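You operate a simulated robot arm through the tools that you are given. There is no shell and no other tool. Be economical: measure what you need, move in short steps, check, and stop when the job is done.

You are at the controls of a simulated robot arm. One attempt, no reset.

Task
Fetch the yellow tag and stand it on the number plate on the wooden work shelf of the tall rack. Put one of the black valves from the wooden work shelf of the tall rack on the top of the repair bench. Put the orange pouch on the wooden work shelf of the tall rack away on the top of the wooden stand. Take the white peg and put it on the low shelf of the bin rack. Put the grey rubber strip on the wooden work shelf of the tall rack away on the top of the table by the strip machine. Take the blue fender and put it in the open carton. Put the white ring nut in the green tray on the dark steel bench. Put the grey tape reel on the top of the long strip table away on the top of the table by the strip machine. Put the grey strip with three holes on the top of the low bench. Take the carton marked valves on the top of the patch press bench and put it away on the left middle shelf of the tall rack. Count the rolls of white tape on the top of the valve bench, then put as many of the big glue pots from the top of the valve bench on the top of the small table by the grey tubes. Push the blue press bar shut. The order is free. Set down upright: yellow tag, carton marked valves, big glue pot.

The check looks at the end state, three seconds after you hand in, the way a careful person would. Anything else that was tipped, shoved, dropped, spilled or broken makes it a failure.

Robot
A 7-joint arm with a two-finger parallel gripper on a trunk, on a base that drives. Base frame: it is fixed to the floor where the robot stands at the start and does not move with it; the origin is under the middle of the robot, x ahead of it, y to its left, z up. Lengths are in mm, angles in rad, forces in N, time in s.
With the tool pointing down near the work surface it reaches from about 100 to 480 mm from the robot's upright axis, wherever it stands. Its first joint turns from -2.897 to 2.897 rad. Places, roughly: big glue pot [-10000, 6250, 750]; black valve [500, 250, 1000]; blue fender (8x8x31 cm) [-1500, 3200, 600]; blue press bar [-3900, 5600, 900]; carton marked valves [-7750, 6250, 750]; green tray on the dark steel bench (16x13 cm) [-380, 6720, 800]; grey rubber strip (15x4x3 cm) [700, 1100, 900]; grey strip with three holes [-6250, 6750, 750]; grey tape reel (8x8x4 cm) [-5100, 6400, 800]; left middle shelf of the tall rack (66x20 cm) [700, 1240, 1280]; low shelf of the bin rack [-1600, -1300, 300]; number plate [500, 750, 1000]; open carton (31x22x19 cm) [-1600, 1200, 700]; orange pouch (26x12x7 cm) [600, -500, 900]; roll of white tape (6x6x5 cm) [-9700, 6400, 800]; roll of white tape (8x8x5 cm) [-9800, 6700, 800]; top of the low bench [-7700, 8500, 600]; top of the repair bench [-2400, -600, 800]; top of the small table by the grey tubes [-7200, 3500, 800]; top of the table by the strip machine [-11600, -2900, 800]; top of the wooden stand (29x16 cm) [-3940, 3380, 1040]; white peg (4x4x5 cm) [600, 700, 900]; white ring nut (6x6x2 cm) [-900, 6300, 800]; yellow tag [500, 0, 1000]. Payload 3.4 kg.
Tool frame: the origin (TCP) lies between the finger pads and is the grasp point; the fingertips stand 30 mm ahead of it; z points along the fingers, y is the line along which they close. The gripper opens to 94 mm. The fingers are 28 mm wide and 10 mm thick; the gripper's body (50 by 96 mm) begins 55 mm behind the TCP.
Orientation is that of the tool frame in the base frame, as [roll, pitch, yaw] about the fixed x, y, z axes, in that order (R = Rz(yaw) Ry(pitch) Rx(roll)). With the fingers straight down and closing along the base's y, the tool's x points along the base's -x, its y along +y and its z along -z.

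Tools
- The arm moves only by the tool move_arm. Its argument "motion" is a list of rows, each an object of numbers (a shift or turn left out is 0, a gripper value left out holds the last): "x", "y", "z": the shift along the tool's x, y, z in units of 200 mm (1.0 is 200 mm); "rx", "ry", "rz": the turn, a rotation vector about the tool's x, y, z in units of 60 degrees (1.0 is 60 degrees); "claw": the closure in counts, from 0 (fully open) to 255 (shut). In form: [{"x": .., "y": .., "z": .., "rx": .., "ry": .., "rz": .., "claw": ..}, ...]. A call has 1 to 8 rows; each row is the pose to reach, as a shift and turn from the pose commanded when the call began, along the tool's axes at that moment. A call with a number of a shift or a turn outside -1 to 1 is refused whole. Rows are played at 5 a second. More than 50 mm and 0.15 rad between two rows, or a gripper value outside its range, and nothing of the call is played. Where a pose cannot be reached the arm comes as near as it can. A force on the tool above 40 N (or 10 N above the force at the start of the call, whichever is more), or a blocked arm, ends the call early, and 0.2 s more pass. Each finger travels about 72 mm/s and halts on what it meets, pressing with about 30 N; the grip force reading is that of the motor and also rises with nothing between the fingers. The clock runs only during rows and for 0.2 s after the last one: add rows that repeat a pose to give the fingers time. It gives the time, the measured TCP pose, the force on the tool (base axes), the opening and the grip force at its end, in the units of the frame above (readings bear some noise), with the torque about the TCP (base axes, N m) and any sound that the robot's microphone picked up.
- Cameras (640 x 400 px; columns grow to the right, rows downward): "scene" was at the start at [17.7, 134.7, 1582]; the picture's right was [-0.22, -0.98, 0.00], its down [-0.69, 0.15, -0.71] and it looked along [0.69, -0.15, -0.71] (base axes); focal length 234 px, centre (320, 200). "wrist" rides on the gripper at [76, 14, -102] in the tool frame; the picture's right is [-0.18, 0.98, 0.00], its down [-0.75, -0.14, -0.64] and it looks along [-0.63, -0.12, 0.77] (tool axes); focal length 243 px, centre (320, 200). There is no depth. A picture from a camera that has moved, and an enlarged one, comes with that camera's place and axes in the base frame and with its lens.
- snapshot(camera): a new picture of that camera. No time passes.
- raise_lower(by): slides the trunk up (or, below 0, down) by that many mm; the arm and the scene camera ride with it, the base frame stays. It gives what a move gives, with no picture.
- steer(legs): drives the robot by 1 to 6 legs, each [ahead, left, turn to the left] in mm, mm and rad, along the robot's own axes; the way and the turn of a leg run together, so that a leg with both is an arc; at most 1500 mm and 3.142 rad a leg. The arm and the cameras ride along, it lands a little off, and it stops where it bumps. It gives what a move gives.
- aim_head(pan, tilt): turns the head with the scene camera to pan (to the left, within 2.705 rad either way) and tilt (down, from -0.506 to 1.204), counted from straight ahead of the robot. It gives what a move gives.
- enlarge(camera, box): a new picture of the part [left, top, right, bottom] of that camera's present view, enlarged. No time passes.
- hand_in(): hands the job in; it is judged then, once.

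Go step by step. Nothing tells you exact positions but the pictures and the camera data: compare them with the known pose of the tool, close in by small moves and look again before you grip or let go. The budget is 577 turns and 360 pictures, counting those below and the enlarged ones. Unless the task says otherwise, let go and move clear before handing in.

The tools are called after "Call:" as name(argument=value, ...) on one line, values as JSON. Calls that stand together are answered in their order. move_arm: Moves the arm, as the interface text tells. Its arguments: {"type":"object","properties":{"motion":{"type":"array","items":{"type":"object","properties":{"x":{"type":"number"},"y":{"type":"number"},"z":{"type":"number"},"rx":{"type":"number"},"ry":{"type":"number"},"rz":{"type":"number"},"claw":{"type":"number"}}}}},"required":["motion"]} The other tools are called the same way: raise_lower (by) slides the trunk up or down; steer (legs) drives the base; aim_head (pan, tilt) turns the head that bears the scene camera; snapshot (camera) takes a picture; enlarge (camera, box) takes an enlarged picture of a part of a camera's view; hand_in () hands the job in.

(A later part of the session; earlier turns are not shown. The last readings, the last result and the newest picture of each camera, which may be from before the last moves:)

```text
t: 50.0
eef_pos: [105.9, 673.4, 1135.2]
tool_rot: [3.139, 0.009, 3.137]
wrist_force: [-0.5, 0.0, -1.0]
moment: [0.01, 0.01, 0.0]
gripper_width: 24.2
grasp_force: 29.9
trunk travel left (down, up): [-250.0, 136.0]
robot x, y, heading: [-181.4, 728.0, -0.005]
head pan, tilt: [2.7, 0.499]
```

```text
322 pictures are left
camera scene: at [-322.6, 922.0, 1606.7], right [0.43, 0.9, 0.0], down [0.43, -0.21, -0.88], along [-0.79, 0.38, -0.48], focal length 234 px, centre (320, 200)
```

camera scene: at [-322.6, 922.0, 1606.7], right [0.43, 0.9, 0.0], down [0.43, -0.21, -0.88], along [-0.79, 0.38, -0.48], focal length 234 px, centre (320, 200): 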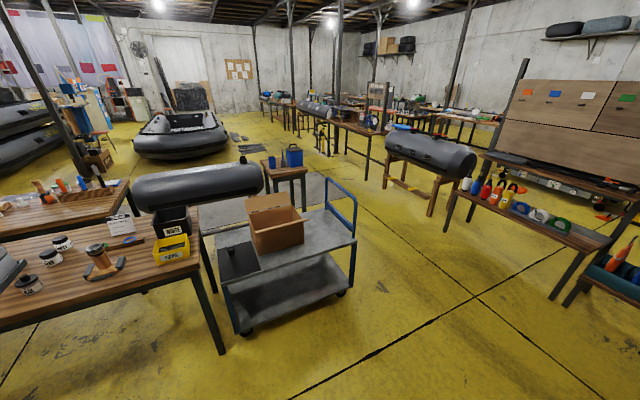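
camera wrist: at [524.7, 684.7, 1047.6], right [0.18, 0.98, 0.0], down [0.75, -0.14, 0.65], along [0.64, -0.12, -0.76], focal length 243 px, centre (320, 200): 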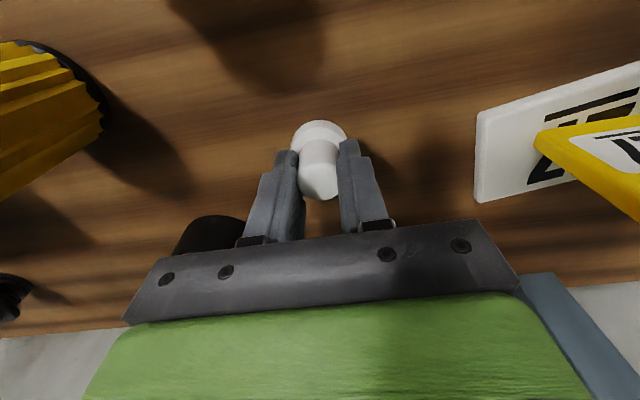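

Bin rack stands near (-1350..-1850, -900..-1800) with a low shelf carrying black boxes. I drive down the aisle and turn to face it.

Call:
steer(legs=[[-380, 0, 0], [0, -1050, 0], [0, -1050, 0], [0, 0, 3.14]])

Call:
aim_head(pan=0.0, tilt=0.7)

Call:
snapshot(camera="scene")

```text
t: 70.0
eef_pos: [-840.7, -1346.9, 1135.3]
tool_rot: [3.139, 0.01, 0.042]
wrist_force: [-1.0, -0.1, 0.1]
moment: [0.0, -0.03, 0.0]
gripper_width: 24.4
grasp_force: 30.4
trunk travel left (down, up): [-250.0, 136.0]
robot x, y, heading: [-551.7, -1393.5, -3.099]
head pan, tilt: [2.7, 0.499]
```

```text
t: 72.4
eef_pos: [-840.3, -1346.3, 1135.8]
tool_rot: [3.139, 0.008, 0.044]
wrist_force: [0.9, 0.3, -0.7]
moment: [-0.04, 0.01, 0.0]
gripper_width: 24.4
grasp_force: 30.3
trunk travel left (down, up): [-250.0, 136.0]
robot x, y, heading: [-552.8, -1389.8, -3.096]
head pan, tilt: [0.0, 0.7]
```

```text
321 pictures are left
camera scene: at [-573.1, -1542.5, 1589.0], right [-0.04, 1.0, 0.0], down [0.64, 0.03, -0.76], along [-0.76, -0.03, -0.64], focal length 234 px, centre (320, 200)
```

scene: 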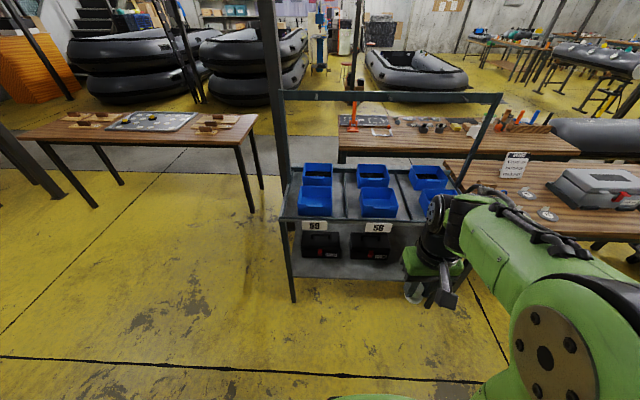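

Call:
enlarge(camera="scene", box=[270, 150, 510, 310])

```text
2.50 times, centred on (390, 230) of scene
camera zoom: at [-573.1, -1542.5, 1589.0], right [-0.04, 1.0, 0.0], down [0.64, 0.03, -0.76], along [-0.76, -0.03, -0.64], focal length 584 px, centre (145, 125)
```

zoom: 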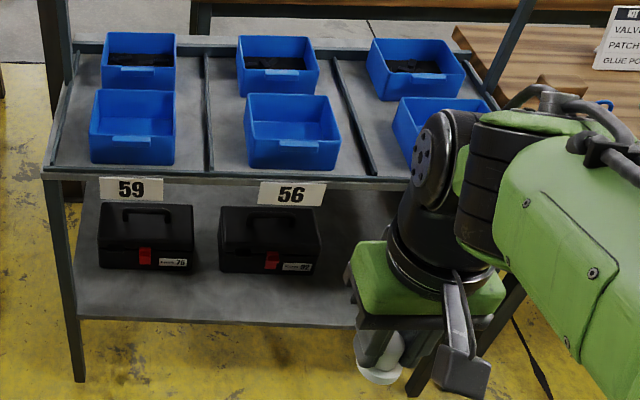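

Call:
steer(legs=[[0, 0, -0.045], [380, -240, 0]])

Call:
aim_head(pan=0.0, tilt=1.1)

Call:
snapshot(camera="scene")

Call:
snapshot(camera="wrist")

```text
t: 75.5
eef_pos: [-1207.4, -1092.0, 1134.3]
tool_rot: [3.14, 0.008, -0.014]
wrist_force: [-0.6, -0.1, 0.0]
moment: [-0.01, -0.01, 0.01]
gripper_width: 24.5
grasp_force: 30.6
trunk travel left (down, up): [-250.0, 136.0]
robot x, y, heading: [-922.4, -1150.6, 3.125]
head pan, tilt: [0.0, 0.7]
```

```text
t: 76.3
eef_pos: [-1206.5, -1091.4, 1136.2]
tool_rot: [3.139, 0.008, -0.015]
wrist_force: [0.5, 0.7, 0.4]
moment: [-0.02, -0.04, -0.01]
gripper_width: 24.3
grasp_force: 30.2
trunk travel left (down, up): [-250.0, 136.0]
robot x, y, heading: [-921.6, -1149.3, 3.122]
head pan, tilt: [0.0, 1.1]
```

```text
319 pictures are left
camera scene: at [-928.9, -1303.6, 1559.1], right [0.01, 1.0, 0.0], down [0.89, -0.01, -0.45], along [-0.45, 0.01, -0.89], focal length 234 px, centre (320, 200)
```

scene: 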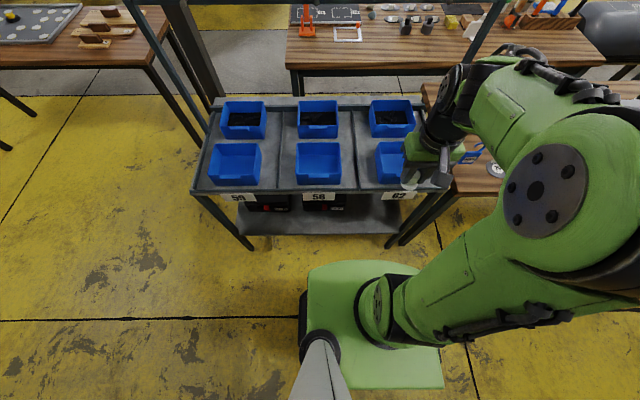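

```text
318 pictures are left
camera wrist: at [-1128.8, -1105.7, 1238.3], right [-0.2, -0.98, 0.0], down [-0.75, 0.15, 0.65], along [-0.64, 0.13, -0.76], focal length 243 px, centre (320, 200)
```

wrist: 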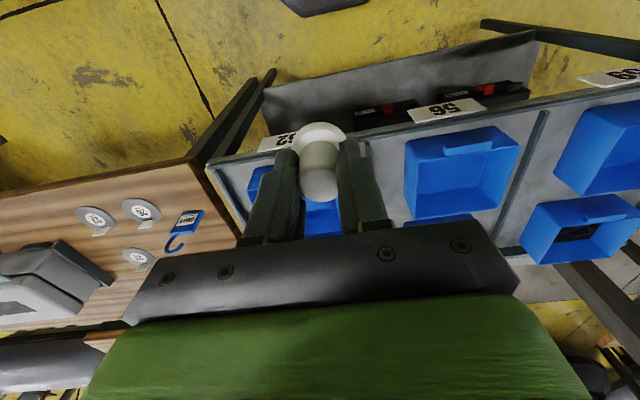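

Low-shelf right third (column "62") is free. I line up, lower the trunk, and tilt the tool forward a little.

Call:
steer(legs=[[25, -60, 0.015]])

Call:
raise_lower(by=-250)

Call:
move_arm(motion=[{"x": 0.1, "z": 0.2}, {"x": 0.1, "z": 0.4}, {"x": 0.1, "z": 0.6}, {"x": 0.1, "z": 0.8}, {"x": 0.1, "z": 1.0}])

Call:
snapshot(camera="scene")

```text
t: 77.3
eef_pos: [-1231.6, -1034.6, 1136.2]
tool_rot: [3.139, 0.007, 0.004]
wrist_force: [-0.7, 0.5, -0.7]
moment: [-0.08, -0.03, 0.02]
gripper_width: 24.5
grasp_force: 30.9
trunk travel left (down, up): [-250.0, 136.0]
robot x, y, heading: [-944.7, -1088.9, -3.136]
head pan, tilt: [0.0, 1.1]
```

```text
t: 79.9
eef_pos: [-1231.8, -1035.5, 886.5]
tool_rot: [3.139, 0.007, 0.004]
wrist_force: [0.2, 0.3, -0.1]
moment: [0.01, -0.01, 0.05]
gripper_width: 24.7
grasp_force: 29.9
trunk travel left (down, up): [0.0, 386.0]
robot x, y, heading: [-948.2, -1090.6, -3.137]
head pan, tilt: [0.0, 1.1]
```

```text
t: 81.1
eef_pos: [-1210.1, -1034.0, 683.4]
tool_rot: [3.141, 0.009, 0.002]
wrist_force: [0.1, -0.3, -0.4]
moment: [-0.01, -0.04, -0.04]
gripper_width: 24.3
grasp_force: 30.2
trunk travel left (down, up): [0.0, 386.0]
robot x, y, heading: [-946.4, -1094.5, -3.134]
head pan, tilt: [0.0, 1.1]
```

```text
317 pictures are left
camera scene: at [-950.4, -1242.7, 1310.2], right [0.0, 1.0, 0.0], down [0.89, 0.0, -0.45], along [-0.45, 0.0, -0.89], focal length 234 px, centre (320, 200)
```

scene: 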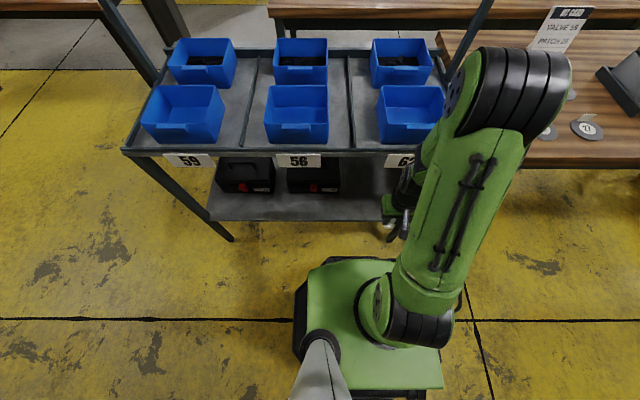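

Call:
move_arm(motion=[{"z": 0.2, "ry": -0.13}, {"z": 0.4, "ry": -0.26}, {"z": 0.6, "ry": -0.26}, {"z": 0.75, "ry": -0.26}])

Call:
snapshot(camera="scene")

Call:
snapshot(camera="wrist")

```text
t: 82.1
eef_pos: [-1213.8, -1036.0, 535.7]
tool_rot: [3.14, 0.281, 0.005]
wrist_force: [-1.3, 0.3, -1.1]
moment: [-0.03, -0.03, -0.01]
gripper_width: 24.0
grasp_force: 29.6
out of reach, approached as far as the arm can: row 1, 2, 3
trunk travel left (down, up): [0.0, 386.0]
robot x, y, heading: [-943.4, -1090.4, -3.141]
head pan, tilt: [0.0, 1.1]
```

```text
316 pictures are left
camera scene: at [-950.2, -1242.7, 1310.2], right [0.0, 1.0, 0.0], down [0.89, 0.0, -0.45], along [-0.45, 0.0, -0.89], focal length 234 px, centre (320, 200)
```

scene: 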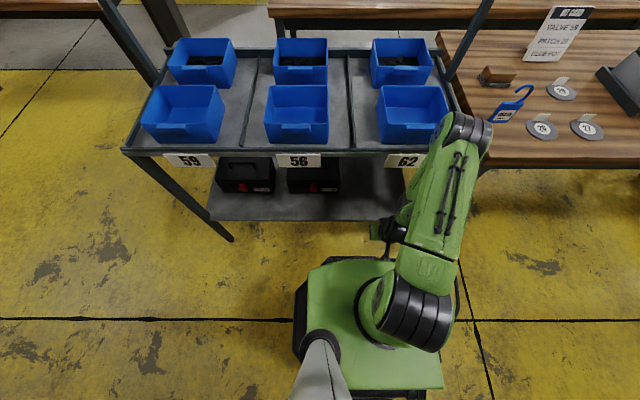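

```text
315 pictures are left
camera wrist: at [-1110.8, -1049.4, 613.9], right [-0.17, -0.98, 0.05], down [-0.55, 0.14, 0.83], along [-0.82, 0.11, -0.56], focal length 243 px, centre (320, 200)
```

wrist: 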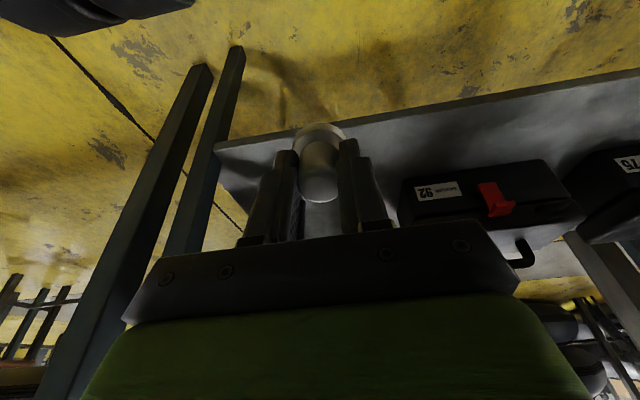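

Call:
move_arm(motion=[{"x": -0.02, "z": 0.2}, {"x": -0.04, "z": 0.4}, {"x": -0.06, "z": 0.6}, {"x": -0.08, "z": 0.78}])

Call:
snapshot(camera="wrist")

Call:
snapshot(camera="scene")

```text
t: 82.8
eef_pos: [-1244.6, -1035.8, 451.0]
tool_rot: [3.137, 0.266, 0.006]
wrist_force: [-8.6, 1.8, 27.5]
moment: [-0.32, -4.05, 0.07]
gripper_width: 24.4
grasp_force: 29.9
trunk travel left (down, up): [0.0, 386.0]
robot x, y, heading: [-943.6, -1092.4, -3.137]
head pan, tilt: [0.0, 1.1]
stopped in row 3: the force on the tool passed its limit at 169 N (the readings are from after the stop); the commanded pose is now the measured one
```

```text
314 pictures are left
camera wrist: at [-1143.3, -1048.1, 529.6], right [-0.17, -0.98, 0.05], down [-0.56, 0.14, 0.82], along [-0.81, 0.11, -0.57], focal length 243 px, centre (320, 200)
```

wrist: 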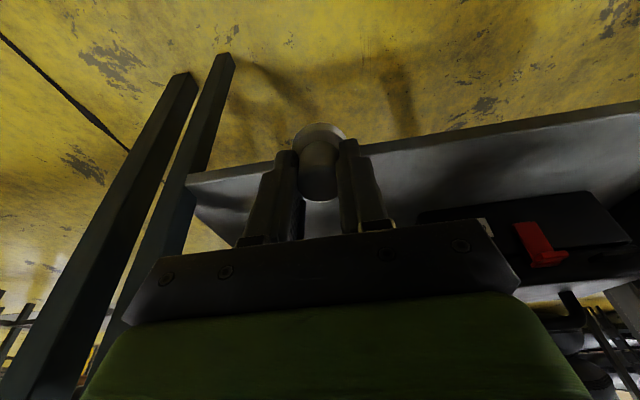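

```text
313 pictures are left
camera scene: at [-949.6, -1242.7, 1310.3], right [0.0, 1.0, 0.0], down [0.89, 0.0, -0.45], along [-0.45, 0.0, -0.89], focal length 234 px, centre (320, 200)
```

scene: 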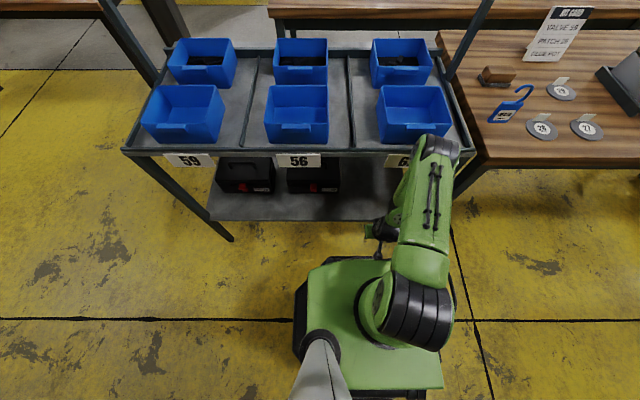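

The hand touched my own base front. I rise, back off, and use more forward tilt so the wrist stays clear of the chassis.

Call:
move_arm(motion=[{"z": -0.2}, {"z": -0.45}, {"z": -0.5, "x": -0.2}, {"z": -0.5, "x": -0.44}])

Call:
steer(legs=[[-90, 0, 0]])

Call:
move_arm(motion=[{"x": -0.1, "ry": -0.13}, {"x": -0.2, "ry": -0.26}, {"x": -0.2, "ry": -0.35}])

Call:
snapshot(camera="scene")

Call:
snapshot(camera="wrist")

```text
t: 83.8
eef_pos: [-1301.1, -1033.6, 566.4]
tool_rot: [3.136, 0.265, 0.005]
wrist_force: [-0.8, 0.1, -0.6]
moment: [-0.01, -0.02, 0.05]
gripper_width: 24.5
grasp_force: 30.2
trunk travel left (down, up): [0.0, 386.0]
robot x, y, heading: [-945.3, -1089.2, -3.136]
head pan, tilt: [0.0, 1.1]
```

```text
t: 84.9
eef_pos: [-1210.9, -1032.0, 567.1]
tool_rot: [3.136, 0.268, 0.004]
wrist_force: [0.5, 0.2, -0.8]
moment: [-0.01, -0.05, 0.02]
gripper_width: 24.4
grasp_force: 30.3
trunk travel left (down, up): [0.0, 386.0]
robot x, y, heading: [-852.9, -1087.5, -3.142]
head pan, tilt: [0.0, 1.1]
```

```text
t: 85.7
eef_pos: [-1249.8, -1033.5, 576.9]
tool_rot: [3.136, 0.635, 0.001]
wrist_force: [-0.5, 0.8, -1.0]
moment: [0.01, 0.01, 0.02]
gripper_width: 24.3
grasp_force: 29.6
trunk travel left (down, up): [0.0, 386.0]
robot x, y, heading: [-853.4, -1092.3, -3.141]
head pan, tilt: [0.0, 1.1]
```

```text
312 pictures are left
camera scene: at [-859.9, -1242.4, 1310.2], right [0.0, 1.0, 0.0], down [0.89, 0.0, -0.45], along [-0.45, 0.0, -0.89], focal length 234 px, centre (320, 200)
```

scene: 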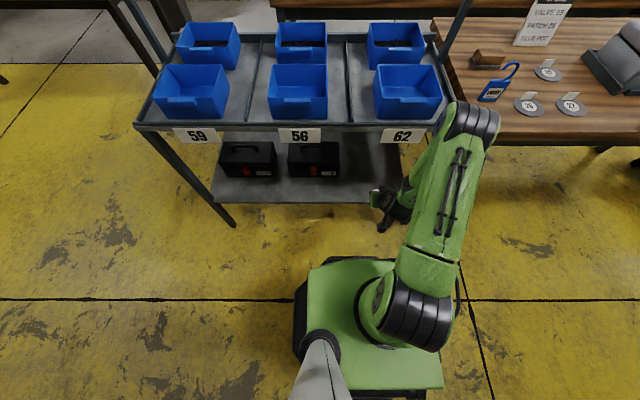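

```text
311 pictures are left
camera wrist: at [-1126.2, -1045.6, 615.3], right [-0.14, -0.98, 0.11], down [-0.23, 0.14, 0.96], along [-0.96, 0.11, -0.24], focal length 243 px, centre (320, 200)
```

wrist: 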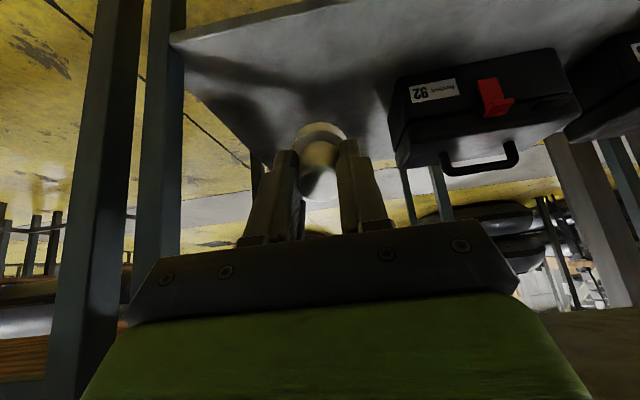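

Call:
move_arm(motion=[{"z": 0.2}, {"z": 0.4}, {"z": 0.55}])

Call:
snapshot(camera="scene")

```text
t: 86.5
eef_pos: [-1314.3, -1035.2, 489.2]
tool_rot: [3.135, 0.633, 0.002]
wrist_force: [0.2, 0.1, 0.5]
moment: [0.0, 0.0, -0.01]
gripper_width: 24.3
grasp_force: 29.5
trunk travel left (down, up): [0.0, 386.0]
robot x, y, heading: [-855.9, -1092.7, -3.141]
head pan, tilt: [0.0, 1.1]
```

```text
310 pictures are left
camera scene: at [-860.1, -1242.6, 1310.2], right [0.0, 1.0, 0.0], down [0.89, 0.0, -0.45], along [-0.45, 0.0, -0.89], focal length 234 px, centre (320, 200)
```

scene: 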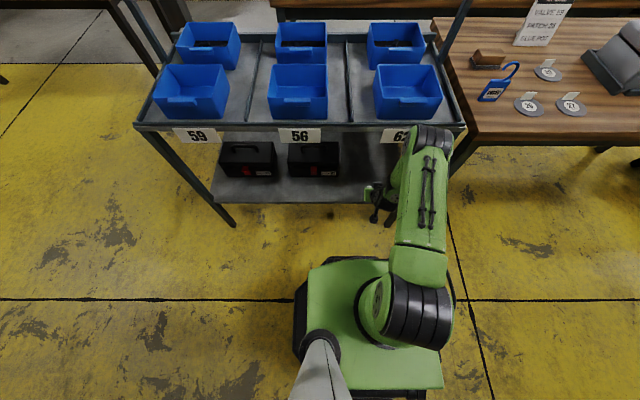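

Call:
move_arm(motion=[{"x": -0.02, "z": 0.2}, {"x": -0.04, "z": 0.4}, {"x": -0.05, "z": 0.6}, {"x": -0.05, "z": 0.78}])

Call:
snapshot(camera="scene")

Call:
snapshot(camera="wrist")

```text
t: 87.5
eef_pos: [-1421.8, -1034.2, 383.5]
tool_rot: [3.135, 0.658, -0.001]
wrist_force: [0.3, 0.0, 12.4]
moment: [0.0, 0.09, 0.01]
gripper_width: 24.7
grasp_force: 29.5
trunk travel left (down, up): [0.0, 386.0]
robot x, y, heading: [-853.9, -1088.8, -3.14]
head pan, tilt: [0.0, 1.1]
stopped in row 4: the force on the tool passed its limit at 51 N (the readings are from after the stop); the commanded pose is now the measured one
```

```text
309 pictures are left
camera scene: at [-858.8, -1242.7, 1310.3], right [0.0, 1.0, 0.0], down [0.89, 0.0, -0.45], along [-0.45, 0.0, -0.89], focal length 234 px, centre (320, 200)
```

scene: 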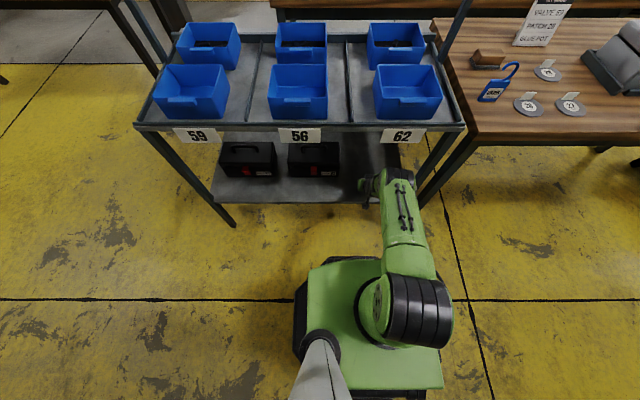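

```text
308 pictures are left
camera wrist: at [-1296.8, -1046.2, 418.8], right [-0.14, -0.98, 0.12], down [-0.2, 0.15, 0.97], along [-0.97, 0.11, -0.22], focal length 243 px, centre (320, 200)
```

wrist: 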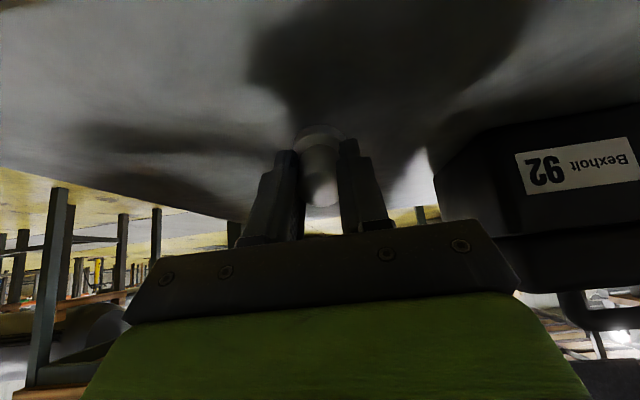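

Peg edge touches the shelf at about z 336. I raise a little, straighten the tool towards vertical, then lower again.

Call:
move_arm(motion=[{"z": -0.07}, {"z": -0.07, "ry": 0.12}, {"z": -0.07, "ry": 0.24}, {"z": -0.07, "ry": 0.36}, {"z": -0.07, "ry": 0.46}])

Call:
snapshot(camera="scene")

```text
t: 88.7
eef_pos: [-1410.8, -1034.1, 392.8]
tool_rot: [3.137, 0.169, 0.003]
wrist_force: [-0.4, -0.5, -0.4]
moment: [-0.02, 0.0, 0.04]
gripper_width: 24.5
grasp_force: 30.0
trunk travel left (down, up): [0.0, 386.0]
robot x, y, heading: [-855.9, -1090.0, -3.146]
head pan, tilt: [0.0, 1.1]
```

```text
307 pictures are left
camera scene: at [-860.1, -1242.6, 1310.1], right [0.0, 1.0, 0.0], down [0.89, 0.0, -0.45], along [-0.45, 0.0, -0.89], focal length 234 px, centre (320, 200)
```

scene: 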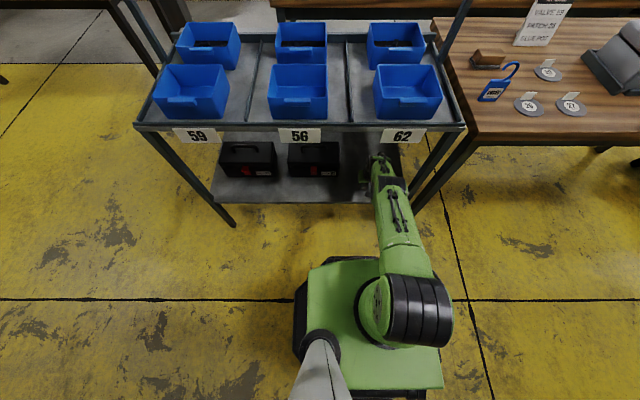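

Call:
move_arm(motion=[{"ry": 0.08}, {"ry": 0.15}, {"ry": 0.15, "z": 0.03}, {"ry": 0.15, "z": 0.05}, {"ry": 0.15, "z": 0.065}, {"ry": 0.15, "z": 0.08}])

```text
t: 90.1
eef_pos: [-1386.7, -1042.6, 395.2]
tool_rot: [3.136, 0.012, 0.005]
wrist_force: [-0.3, -0.2, 0.0]
moment: [0.01, -0.02, 0.0]
gripper_width: 24.7
grasp_force: 30.0
out of reach, approached as far as the arm can: row 1, 2, 3, 4, 5, 6
trunk travel left (down, up): [0.0, 386.0]
robot x, y, heading: [-855.9, -1090.3, -3.142]
head pan, tilt: [0.0, 1.1]
```

Call:
steer(legs=[[55, 0, 0]])

Call:
move_arm(motion=[{"z": 0.03}, {"z": 0.05}, {"z": 0.06}, {"z": 0.07}, {"z": 0.08}, {"z": 0.09}])

Call:
snapshot(camera="wrist")

```text
t: 91.1
eef_pos: [-1442.7, -1042.6, 394.3]
tool_rot: [3.137, 0.014, 0.005]
wrist_force: [0.8, 0.3, 0.2]
moment: [0.0, -0.01, 0.03]
gripper_width: 24.3
grasp_force: 29.9
trunk travel left (down, up): [0.0, 386.0]
robot x, y, heading: [-912.2, -1087.7, -3.14]
head pan, tilt: [0.0, 1.1]
```

```text
t: 92.5
eef_pos: [-1436.9, -1043.6, 387.2]
tool_rot: [3.138, 0.014, 0.006]
wrist_force: [0.2, 0.5, -0.6]
moment: [0.04, 0.02, -0.01]
gripper_width: 24.8
grasp_force: 30.2
out of reach, approached as far as the arm can: row 1, 2, 3, 4, 5, 6
trunk travel left (down, up): [0.0, 386.0]
robot x, y, heading: [-910.1, -1091.4, -3.145]
head pan, tilt: [0.0, 1.1]
```

```text
306 pictures are left
camera wrist: at [-1358.0, -1054.8, 489.9], right [-0.18, -0.98, 0.01], down [-0.75, 0.14, 0.65], along [-0.64, 0.11, -0.76], focal length 243 px, centre (320, 200)
```

wrist: 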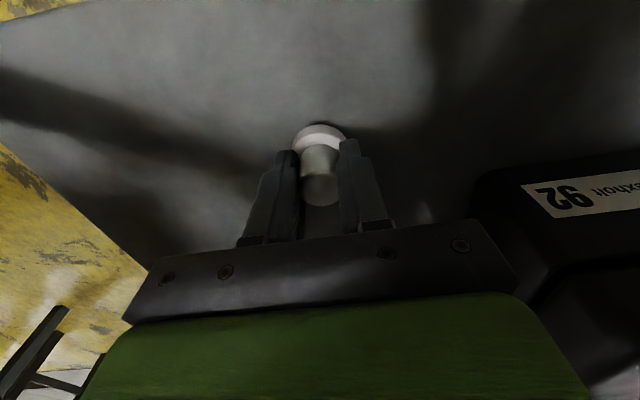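

Call:
move_arm(motion=[{"x": 0.12, "z": 0.02}, {"x": 0.16, "z": 0.05}, {"x": 0.16, "z": 0.07}, {"x": 0.16, "z": 0.08}, {"x": 0.16, "z": 0.09}])

```text
t: 93.2
eef_pos: [-1412.6, -1042.4, 382.2]
tool_rot: [3.137, 0.035, 0.006]
wrist_force: [3.9, -0.6, 18.6]
moment: [0.04, -0.14, -0.01]
gripper_width: 24.6
grasp_force: 30.0
trunk travel left (down, up): [0.0, 386.0]
robot x, y, heading: [-908.8, -1092.2, -3.137]
head pan, tilt: [0.0, 1.1]
stopped in row 3: the force on the tool passed its limit at 47 N (the readings are from after the stop); the commanded pose is now the measured one
```

Contact. I release and back straight up.

Call:
move_arm(motion=[{"z": -0.005}, {"z": -0.005, "claw": 150}, {"z": -0.005, "claw": 80}, {"z": -0.005, "claw": 0}, {"z": -0.005, "claw": 0}])

Call:
move_arm(motion=[{"z": -0.15}, {"z": -0.35}, {"z": -0.4, "x": 0.2}, {"z": -0.4, "x": 0.3}])

Call:
snapshot(camera="wrist")

```text
t: 94.4
eef_pos: [-1413.2, -1041.5, 381.0]
tool_rot: [3.138, 0.031, 0.007]
wrist_force: [0.0, 0.2, 0.2]
moment: [-0.01, -0.01, -0.01]
gripper_width: 93.9
grasp_force: 0.2
trunk travel left (down, up): [0.0, 386.0]
robot x, y, heading: [-910.3, -1091.3, -3.138]
head pan, tilt: [0.0, 1.1]
```

```text
t: 95.6
eef_pos: [-1308.0, -1043.4, 432.0]
tool_rot: [3.128, -0.056, 0.006]
wrist_force: [-1.1, 0.9, -0.2]
moment: [0.04, 0.02, 0.02]
gripper_width: 94.2
grasp_force: 0.0
trunk travel left (down, up): [0.0, 386.0]
robot x, y, heading: [-910.9, -1093.3, -3.139]
head pan, tilt: [0.0, 1.1]
stopped in row 4: the arm was blocked; the commanded pose is now the measured one
```

```text
305 pictures are left
camera wrist: at [-1237.5, -1054.7, 539.8], right [-0.18, -0.98, 0.0], down [-0.79, 0.15, 0.6], along [-0.59, 0.1, -0.8], focal length 243 px, centre (320, 200)
```

wrist: 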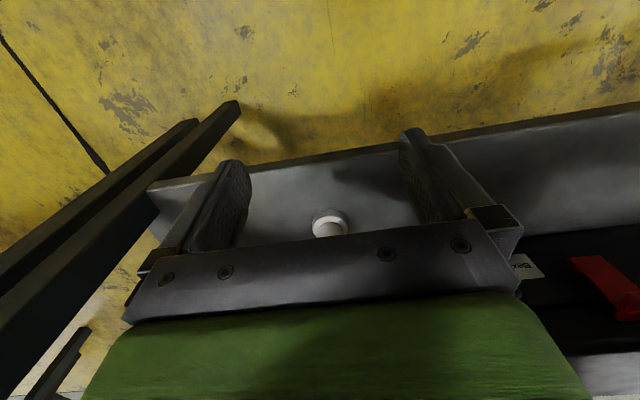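

Peg stands on the low shelf. The arm got blocked by something; let me look.

Call:
snapshot(camera="scene")

```text
304 pictures are left
camera scene: at [-913.1, -1243.1, 1311.5], right [0.0, 1.0, 0.0], down [0.89, 0.0, -0.46], along [-0.46, 0.0, -0.89], focal length 234 px, centre (320, 200)
```

scene: 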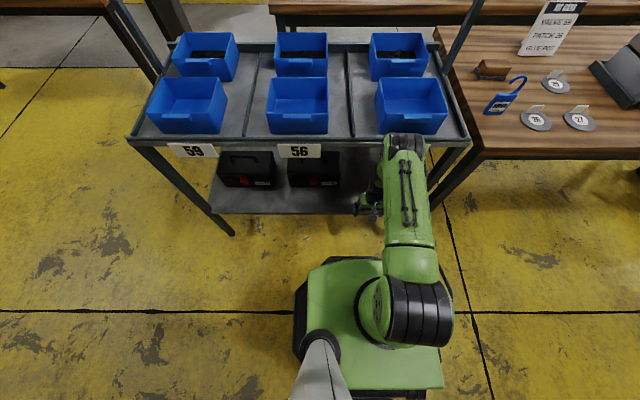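

Call:
steer(legs=[[-200, 0, 0]])

Call:
snapshot(camera="scene")

```text
t: 97.2
eef_pos: [-1113.4, -1044.4, 431.1]
tool_rot: [3.127, -0.053, 0.011]
wrist_force: [0.4, -0.6, -0.1]
moment: [0.02, 0.02, -0.01]
gripper_width: 94.1
grasp_force: 0.0
trunk travel left (down, up): [0.0, 386.0]
robot x, y, heading: [-713.3, -1089.7, -3.134]
head pan, tilt: [0.0, 1.1]
```

```text
303 pictures are left
camera scene: at [-717.2, -1242.1, 1310.2], right [-0.01, 1.0, 0.0], down [0.89, 0.01, -0.45], along [-0.45, 0.0, -0.89], focal length 234 px, centre (320, 200)
```

scene: 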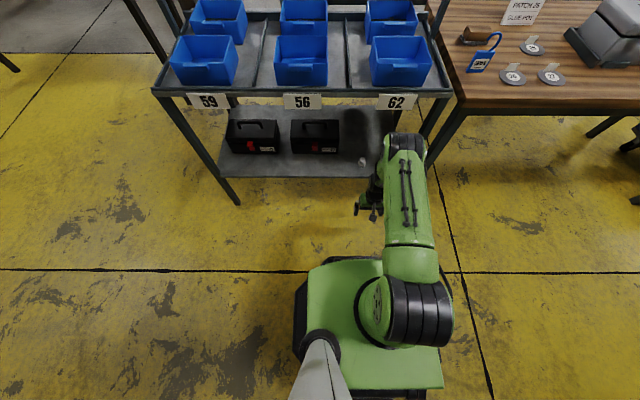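

Peg done. Raise trunk and arm, and look at the benches to identify the repair bench.

Call:
raise_lower(by=250)

Call:
move_arm(motion=[{"z": -0.24}, {"z": -0.48}, {"z": -0.72}, {"z": -0.96, "ry": 0.04}])

Call:
aim_head(pan=-0.5, tilt=0.45)

Call:
snapshot(camera="scene")

```text
t: 99.8
eef_pos: [-1114.6, -1044.4, 679.5]
tool_rot: [3.127, -0.051, 0.01]
wrist_force: [0.1, 0.0, -0.4]
moment: [-0.04, -0.01, 0.0]
gripper_width: 94.0
grasp_force: 0.0
trunk travel left (down, up): [-250.0, 136.0]
robot x, y, heading: [-711.5, -1088.4, -3.137]
head pan, tilt: [0.0, 1.1]
```

```text
t: 100.8
eef_pos: [-1124.1, -1044.1, 871.2]
tool_rot: [3.127, -0.096, 0.01]
wrist_force: [0.0, -0.4, 0.9]
moment: [-0.01, -0.01, 0.01]
gripper_width: 94.0
grasp_force: 0.1
trunk travel left (down, up): [-250.0, 136.0]
robot x, y, heading: [-712.6, -1087.8, -3.136]
head pan, tilt: [0.0, 1.1]
```

```text
t: 101.8
eef_pos: [-1125.7, -1044.9, 869.2]
tool_rot: [3.128, -0.094, 0.013]
wrist_force: [0.3, 0.3, 0.9]
moment: [-0.03, 0.01, -0.02]
gripper_width: 94.0
grasp_force: 0.0
trunk travel left (down, up): [-250.0, 136.0]
robot x, y, heading: [-716.2, -1091.1, -3.136]
head pan, tilt: [-0.499, 0.45]
```

```text
302 pictures are left
camera scene: at [-735.4, -1198.3, 1611.1], right [0.47, 0.88, 0.0], down [0.38, -0.21, -0.9], along [-0.79, 0.43, -0.44], focal length 234 px, centre (320, 200)
```

scene: 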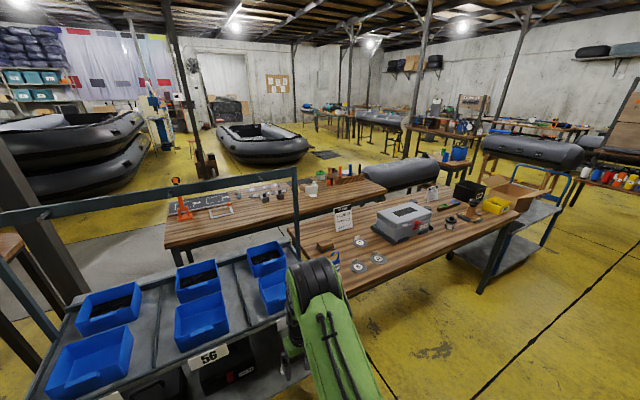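

Call:
enlarge(camera="scene", box=[150, 150, 530, 300])

```text
1.68 times, centred on (340, 225) of scene
camera zoom: at [-735.4, -1198.3, 1611.1], right [0.47, 0.88, 0.0], down [0.38, -0.21, -0.9], along [-0.79, 0.43, -0.44], focal length 394 px, centre (286, 158)
```

zoom: 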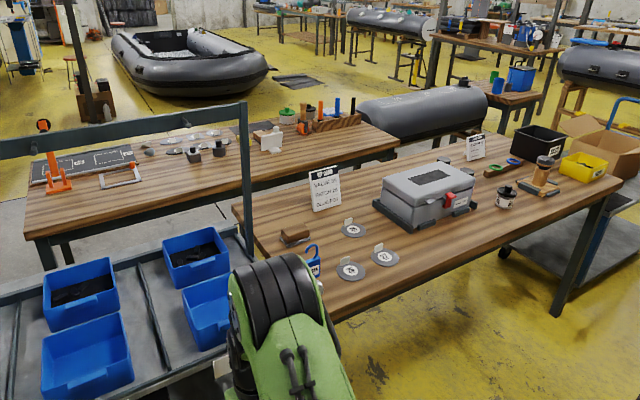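

The back bench (near (-2400,-630)) is the repair bench. I now fetch the black valve: retract the arm, drive back to the tall rack.

Call:
move_arm(motion=[{"z": -0.2, "ry": -0.05}, {"z": -0.4, "ry": -0.09}, {"z": -0.6, "x": 0.1, "ry": -0.09}, {"z": -0.8, "x": 0.2, "ry": -0.09}, {"z": -1.0, "x": 0.3, "ry": -0.09}, {"z": -1.0, "x": 0.5, "ry": -0.09}])

Call:
raise_lower(by=100)

Call:
steer(legs=[[-160, -1240, 0], [0, 0, -3.14], [500, 0, 0]])

Call:
snapshot(camera="wrist")

```text
t: 103.2
eef_pos: [-1041.4, -1037.6, 1079.6]
tool_rot: [3.127, 0.001, 0.01]
wrist_force: [0.1, 0.4, -0.6]
moment: [0.03, 0.03, 0.0]
gripper_width: 93.9
grasp_force: 0.0
trunk travel left (down, up): [-250.0, 136.0]
robot x, y, heading: [-712.5, -1088.1, -3.137]
head pan, tilt: [-0.499, 0.45]
```

```text
t: 104.5
eef_pos: [-1043.7, -1038.0, 1181.3]
tool_rot: [3.128, 0.0, 0.008]
wrist_force: [-0.7, 0.2, -0.8]
moment: [0.03, 0.01, 0.02]
gripper_width: 94.0
grasp_force: 0.0
trunk travel left (down, up): [-350.0, 36.0]
robot x, y, heading: [-715.1, -1093.4, -3.138]
head pan, tilt: [-0.499, 0.45]
```

```text
t: 120.9
eef_pos: [289.2, 76.4, 1180.7]
tool_rot: [3.127, -0.001, 3.115]
wrist_force: [0.0, 0.5, 0.0]
moment: [0.0, 0.01, -0.03]
gripper_width: 93.6
grasp_force: 0.0
trunk travel left (down, up): [-350.0, 36.0]
robot x, y, heading: [-40.8, 136.8, -0.032]
head pan, tilt: [-0.499, 0.45]
```

```text
300 pictures are left
camera wrist: at [214.4, 93.7, 1284.3], right [0.21, 0.98, 0.01], down [0.75, -0.17, 0.64], along [0.63, -0.12, -0.77], focal length 243 px, centre (320, 200)
```

wrist: 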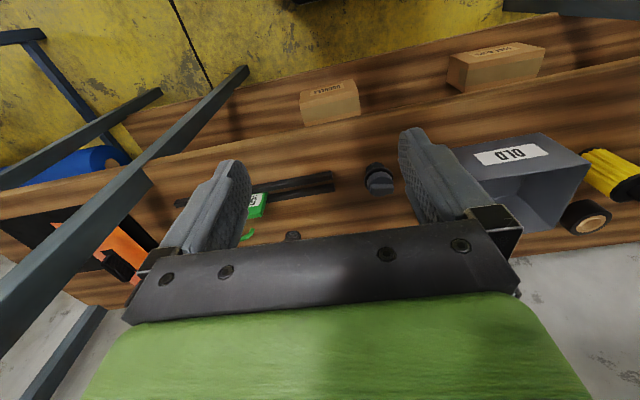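

Call:
steer(legs=[[90, 0, 0.03]])

Call:
move_arm(motion=[{"x": -0.24, "y": 0.1}, {"x": -0.44, "y": 0.2}, {"x": -0.5, "y": 0.35, "z": 0.1}, {"x": -0.5, "y": 0.35, "z": 0.3}, {"x": -0.5, "y": 0.35, "z": 0.5}, {"x": -0.5, "y": 0.35, "z": 0.7}])

Call:
snapshot(camera="wrist")

```text
t: 122.0
eef_pos: [378.7, 85.5, 1179.6]
tool_rot: [3.128, -0.001, -3.139]
wrist_force: [0.7, -0.5, 0.4]
moment: [-0.03, 0.02, -0.01]
gripper_width: 93.9
grasp_force: 0.1
trunk travel left (down, up): [-350.0, 36.0]
robot x, y, heading: [42.4, 142.3, -0.002]
head pan, tilt: [-0.499, 0.45]
```

```text
refused: row 1 steps farther than a row can; nothing moved
```

```text
299 pictures are left
camera wrist: at [302.9, 99.2, 1284.1], right [0.18, 0.98, 0.01], down [0.75, -0.15, 0.64], along [0.63, -0.11, -0.77], focal length 243 px, centre (320, 200)
```

wrist: 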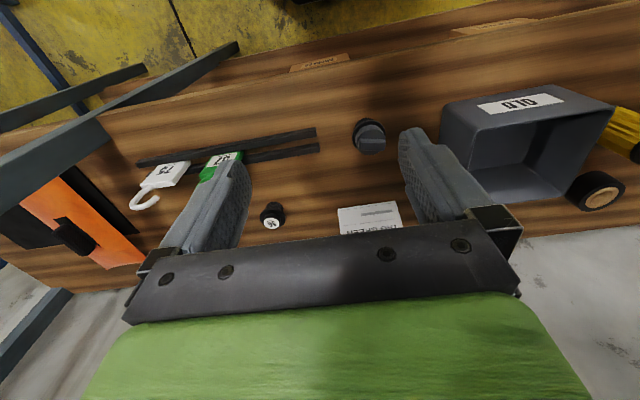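

Call:
move_arm(motion=[{"x": -0.2, "y": 0.1}, {"x": -0.4, "y": 0.2}, {"x": -0.535, "y": 0.315, "z": 0.05}, {"x": -0.535, "y": 0.315, "z": 0.28}, {"x": -0.535, "y": 0.315, "z": 0.5}, {"x": -0.535, "y": 0.315, "z": 0.7}])

Call:
snapshot(camera="wrist")

```text
t: 123.4
eef_pos: [484.1, 152.2, 1039.9]
tool_rot: [3.127, -0.003, -3.14]
wrist_force: [0.4, -0.5, 0.0]
moment: [-0.01, 0.05, 0.02]
gripper_width: 94.1
grasp_force: 0.1
trunk travel left (down, up): [-350.0, 36.0]
robot x, y, heading: [44.7, 139.7, -0.003]
head pan, tilt: [-0.499, 0.45]
```

```text
298 pictures are left
camera wrist: at [408.7, 166.3, 1144.2], right [0.18, 0.98, 0.01], down [0.75, -0.15, 0.64], along [0.63, -0.11, -0.77], focal length 243 px, centre (320, 200)
```

wrist: 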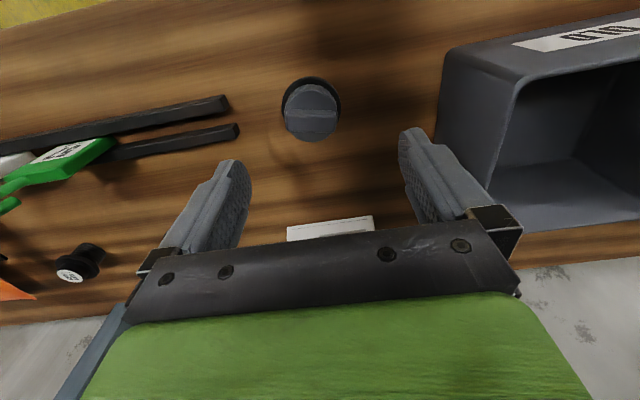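

Call:
move_arm(motion=[{"x": 0.02, "y": -0.025, "z": 0.2}, {"x": 0.02, "y": -0.025, "z": 0.4}, {"x": 0.02, "y": -0.025, "z": 0.5}, {"x": 0.02, "y": -0.025, "z": 0.5, "claw": 255}, {"x": 0.02, "y": -0.025, "z": 0.5, "claw": 255}, {"x": 0.02, "y": -0.025, "z": 0.5, "claw": 255}, {"x": 0.02, "y": -0.025, "z": 0.5, "claw": 255}])

Call:
snapshot(camera="wrist")

```text
t: 125.0
eef_pos: [476.5, 148.1, 942.4]
tool_rot: [3.127, 0.001, -3.14]
wrist_force: [-0.3, -0.8, 0.6]
moment: [-0.02, -0.01, 0.01]
gripper_width: 50.0
grasp_force: 29.7
trunk travel left (down, up): [-350.0, 36.0]
robot x, y, heading: [47.3, 138.2, -0.003]
head pan, tilt: [-0.499, 0.45]
```

```text
297 pictures are left
camera wrist: at [401.5, 162.0, 1045.2], right [0.18, 0.98, 0.01], down [0.75, -0.15, 0.64], along [0.63, -0.11, -0.77], focal length 243 px, centre (320, 200)
```

wrist: 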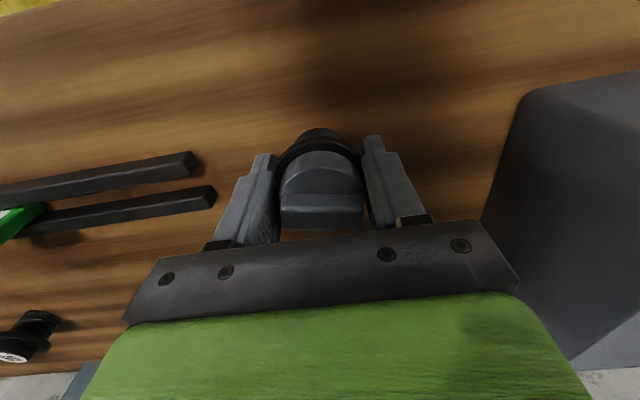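

Valve gripped. Lift, retract and drive to the left of the bin rack to approach the repair bench end.

Call:
move_arm(motion=[{"z": -0.24}, {"z": -0.48}, {"z": -0.72}, {"z": -0.96}, {"z": -1.0, "x": 0.2}, {"z": -1.0, "x": 0.4}, {"z": -1.0, "x": 0.6}, {"z": -1.0, "x": 0.8}])

Call:
steer(legs=[[-600, 0, 0], [0, -1100, 0], [0, -1130, 0], [0, 0, 1.57]])

Call:
aim_head(pan=0.9, tilt=0.5)

Call:
snapshot(camera="scene")

```text
t: 126.8
eef_pos: [319.0, 145.3, 1143.5]
tool_rot: [3.128, 0.0, -3.14]
wrist_force: [-0.4, -0.5, -0.4]
moment: [0.02, -0.04, 0.0]
gripper_width: 49.3
grasp_force: 30.0
trunk travel left (down, up): [-350.0, 36.0]
robot x, y, heading: [48.9, 137.0, -0.003]
head pan, tilt: [-0.499, 0.45]
```

```text
t: 144.5
eef_pos: [-553.7, -1811.4, 1142.4]
tool_rot: [3.127, -0.001, -1.571]
wrist_force: [0.1, -0.2, -1.4]
moment: [0.0, 0.03, 0.04]
gripper_width: 49.8
grasp_force: 30.0
trunk travel left (down, up): [-350.0, 36.0]
robot x, y, heading: [-550.1, -2089.0, 1.562]
head pan, tilt: [-0.499, 0.45]
```

```text
t: 146.1
eef_pos: [-553.2, -1811.8, 1142.9]
tool_rot: [3.126, -0.001, -1.572]
wrist_force: [-0.8, -1.1, -0.9]
moment: [0.02, 0.0, 0.03]
gripper_width: 49.7
grasp_force: 29.9
trunk travel left (down, up): [-350.0, 36.0]
robot x, y, heading: [-548.3, -2087.1, 1.567]
head pan, tilt: [0.901, 0.499]
```

```text
296 pictures are left
camera scene: at [-774.6, -2087.0, 1707.6], right [0.63, 0.78, 0.0], down [0.37, -0.3, -0.88], along [-0.69, 0.55, -0.48], focal length 234 px, centre (320, 200)
```

scene: 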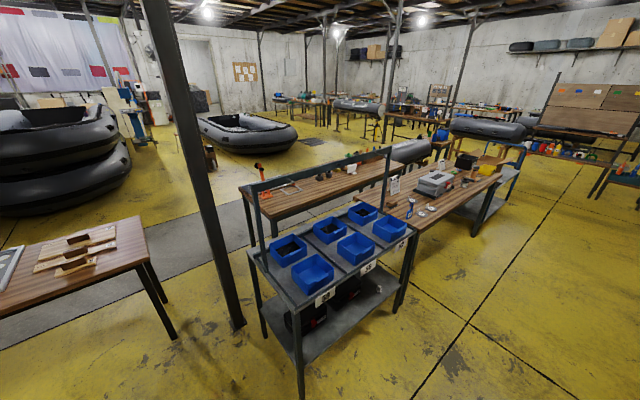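

A pillar at (-2054,-1877) and the left table block the end approach, so I'll go round by the north. Drive up the aisle and look west.

Call:
steer(legs=[[1330, 0, 0], [1330, 0, 0], [1330, 0, 0], [0, 0, 1.57]])

Call:
aim_head(pan=0.0, tilt=0.45)

Call:
snapshot(camera="scene")

```text
t: 168.9
eef_pos: [-736.6, 1910.3, 1142.3]
tool_rot: [3.128, -0.001, -0.075]
wrist_force: [0.4, 0.2, -0.7]
moment: [-0.03, 0.0, 0.03]
gripper_width: 49.7
grasp_force: 29.8
trunk travel left (down, up): [-350.0, 36.0]
robot x, y, heading: [-460.8, 1895.4, 3.065]
head pan, tilt: [0.901, 0.499]
```

```text
t: 170.1
eef_pos: [-737.3, 1911.1, 1142.4]
tool_rot: [3.127, -0.001, -0.075]
wrist_force: [0.4, -0.5, -0.7]
moment: [0.0, 0.02, 0.0]
gripper_width: 49.7
grasp_force: 30.1
trunk travel left (down, up): [-350.0, 36.0]
robot x, y, heading: [-463.6, 1894.3, 3.059]
head pan, tilt: [0.0, 0.45]
```

```text
295 pictures are left
camera scene: at [-509.0, 1745.0, 1712.1], right [0.08, 1.0, 0.0], down [0.43, -0.03, -0.9], along [-0.9, 0.07, -0.44], focal length 234 px, centre (320, 200)
```

scene: 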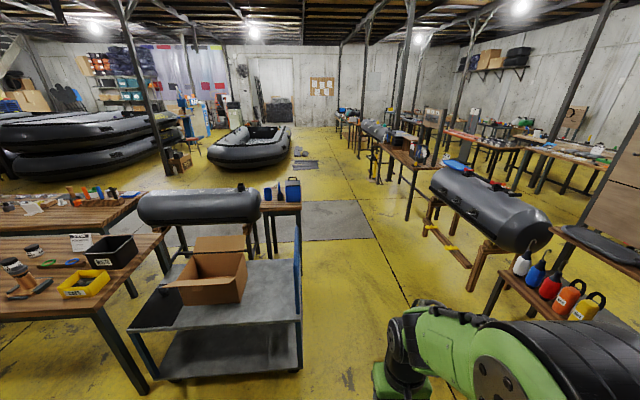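

A wide corridor runs west at y≈2200. I drive west past the small table, then south to the far side of the repair bench.

Call:
steer(legs=[[0, 0, 0.08], [1050, -300, 0], [1050, 0, 0], [1050, 0, 0], [0, 1400, 0], [0, 1350, 0]])

Call:
steer(legs=[[0, 0, 3.14]])

Call:
aim_head(pan=0.0, tilt=0.6)

Call:
snapshot(camera="scene")

```text
t: 198.6
eef_pos: [-3906.6, -387.7, 1142.3]
tool_rot: [3.127, 0.001, -0.014]
wrist_force: [0.1, -0.3, -0.2]
moment: [-0.01, -0.02, -0.01]
gripper_width: 49.7
grasp_force: 29.5
trunk travel left (down, up): [-350.0, 36.0]
robot x, y, heading: [-3630.9, -385.2, 3.121]
head pan, tilt: [0.0, 0.45]
```

```text
t: 206.2
eef_pos: [-3358.2, -403.1, 1143.2]
tool_rot: [3.127, 0.002, 3.063]
wrist_force: [-1.3, 0.6, 0.5]
moment: [0.03, 0.0, -0.01]
gripper_width: 49.7
grasp_force: 30.1
trunk travel left (down, up): [-350.0, 36.0]
robot x, y, heading: [-3631.9, -390.1, -0.08]
head pan, tilt: [0.0, 0.45]
```

```text
t: 206.9
eef_pos: [-3358.6, -403.8, 1142.0]
tool_rot: [3.128, -0.002, 3.063]
wrist_force: [-0.9, 0.0, 0.7]
moment: [0.02, 0.02, 0.0]
gripper_width: 49.7
grasp_force: 30.4
trunk travel left (down, up): [-350.0, 36.0]
robot x, y, heading: [-3632.0, -385.5, -0.083]
head pan, tilt: [0.0, 0.6]
```

```text
294 pictures are left
camera scene: at [-3593.8, -237.6, 1698.6], right [-0.08, -1.0, 0.0], down [-0.56, 0.05, -0.83], along [0.82, -0.07, -0.56], focal length 234 px, centre (320, 200)
```

scene: 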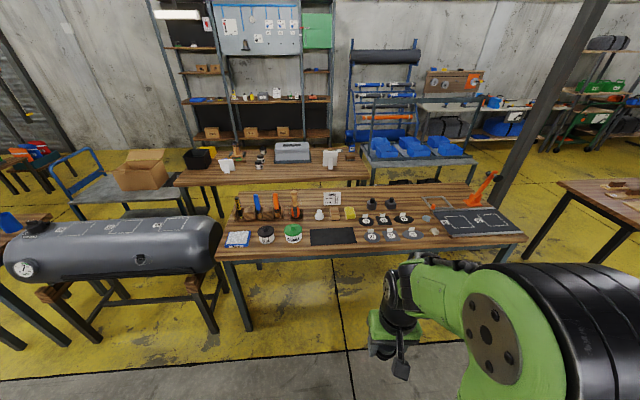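

Call:
enlarge(camera="scene", box=[205, 170, 535, 270])

```text
1.94 times, centred on (370, 220) of scene
camera zoom: at [-3593.8, -237.6, 1698.6], right [-0.08, -1.0, 0.0], down [-0.56, 0.05, -0.83], along [0.82, -0.07, -0.56], focal length 453 px, centre (223, 161)
```

zoom: 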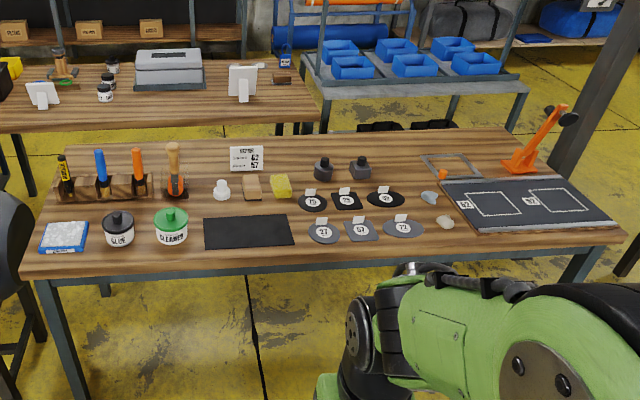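

Repair bench confirmed: two similar valves already stand there. Free spot at about (-2468,-957). I drive in front of it.

Call:
steer(legs=[[0, 0, 0.082], [300, -565, 0], [250, 0, 0]])

Call:
aim_head(pan=0.0, tilt=0.9)

Call:
snapshot(camera="scene")

Call:
snapshot(camera="wrist")

```text
t: 212.5
eef_pos: [-2809.0, -963.1, 1142.7]
tool_rot: [3.128, -0.002, 3.131]
wrist_force: [-0.6, -0.1, -0.2]
moment: [0.0, 0.01, 0.0]
gripper_width: 49.6
grasp_force: 30.8
trunk travel left (down, up): [-350.0, 36.0]
robot x, y, heading: [-3083.4, -963.5, -0.01]
head pan, tilt: [0.0, 0.6]
```

```text
t: 213.3
eef_pos: [-2809.7, -962.7, 1143.3]
tool_rot: [3.128, -0.001, 3.13]
wrist_force: [-0.5, 0.4, -0.7]
moment: [0.0, 0.03, 0.0]
gripper_width: 49.5
grasp_force: 29.8
trunk travel left (down, up): [-350.0, 36.0]
robot x, y, heading: [-3084.6, -963.2, -0.009]
head pan, tilt: [0.0, 0.901]
```

```text
292 pictures are left
camera scene: at [-3067.9, -811.8, 1673.8], right [-0.01, -1.0, 0.0], down [-0.78, 0.01, -0.62], along [0.62, -0.01, -0.78], focal length 234 px, centre (320, 200)
```

scene: 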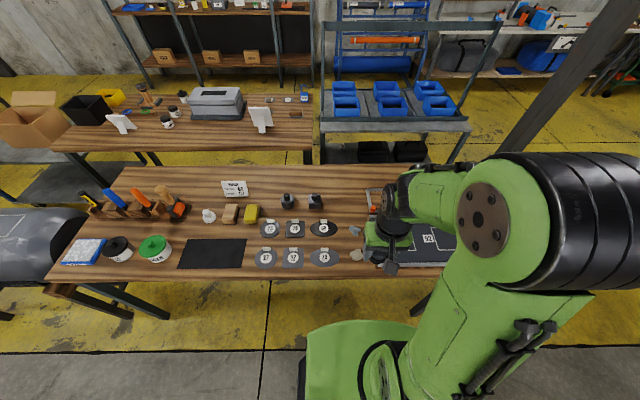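

```text
291 pictures are left
camera wrist: at [-2884.6, -947.2, 1246.7], right [0.19, 0.98, 0.01], down [0.75, -0.16, 0.64], along [0.63, -0.11, -0.77], focal length 243 px, centre (320, 200)
```

wrist: 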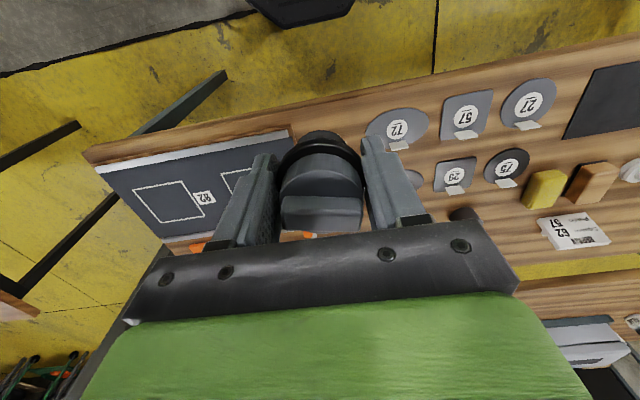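

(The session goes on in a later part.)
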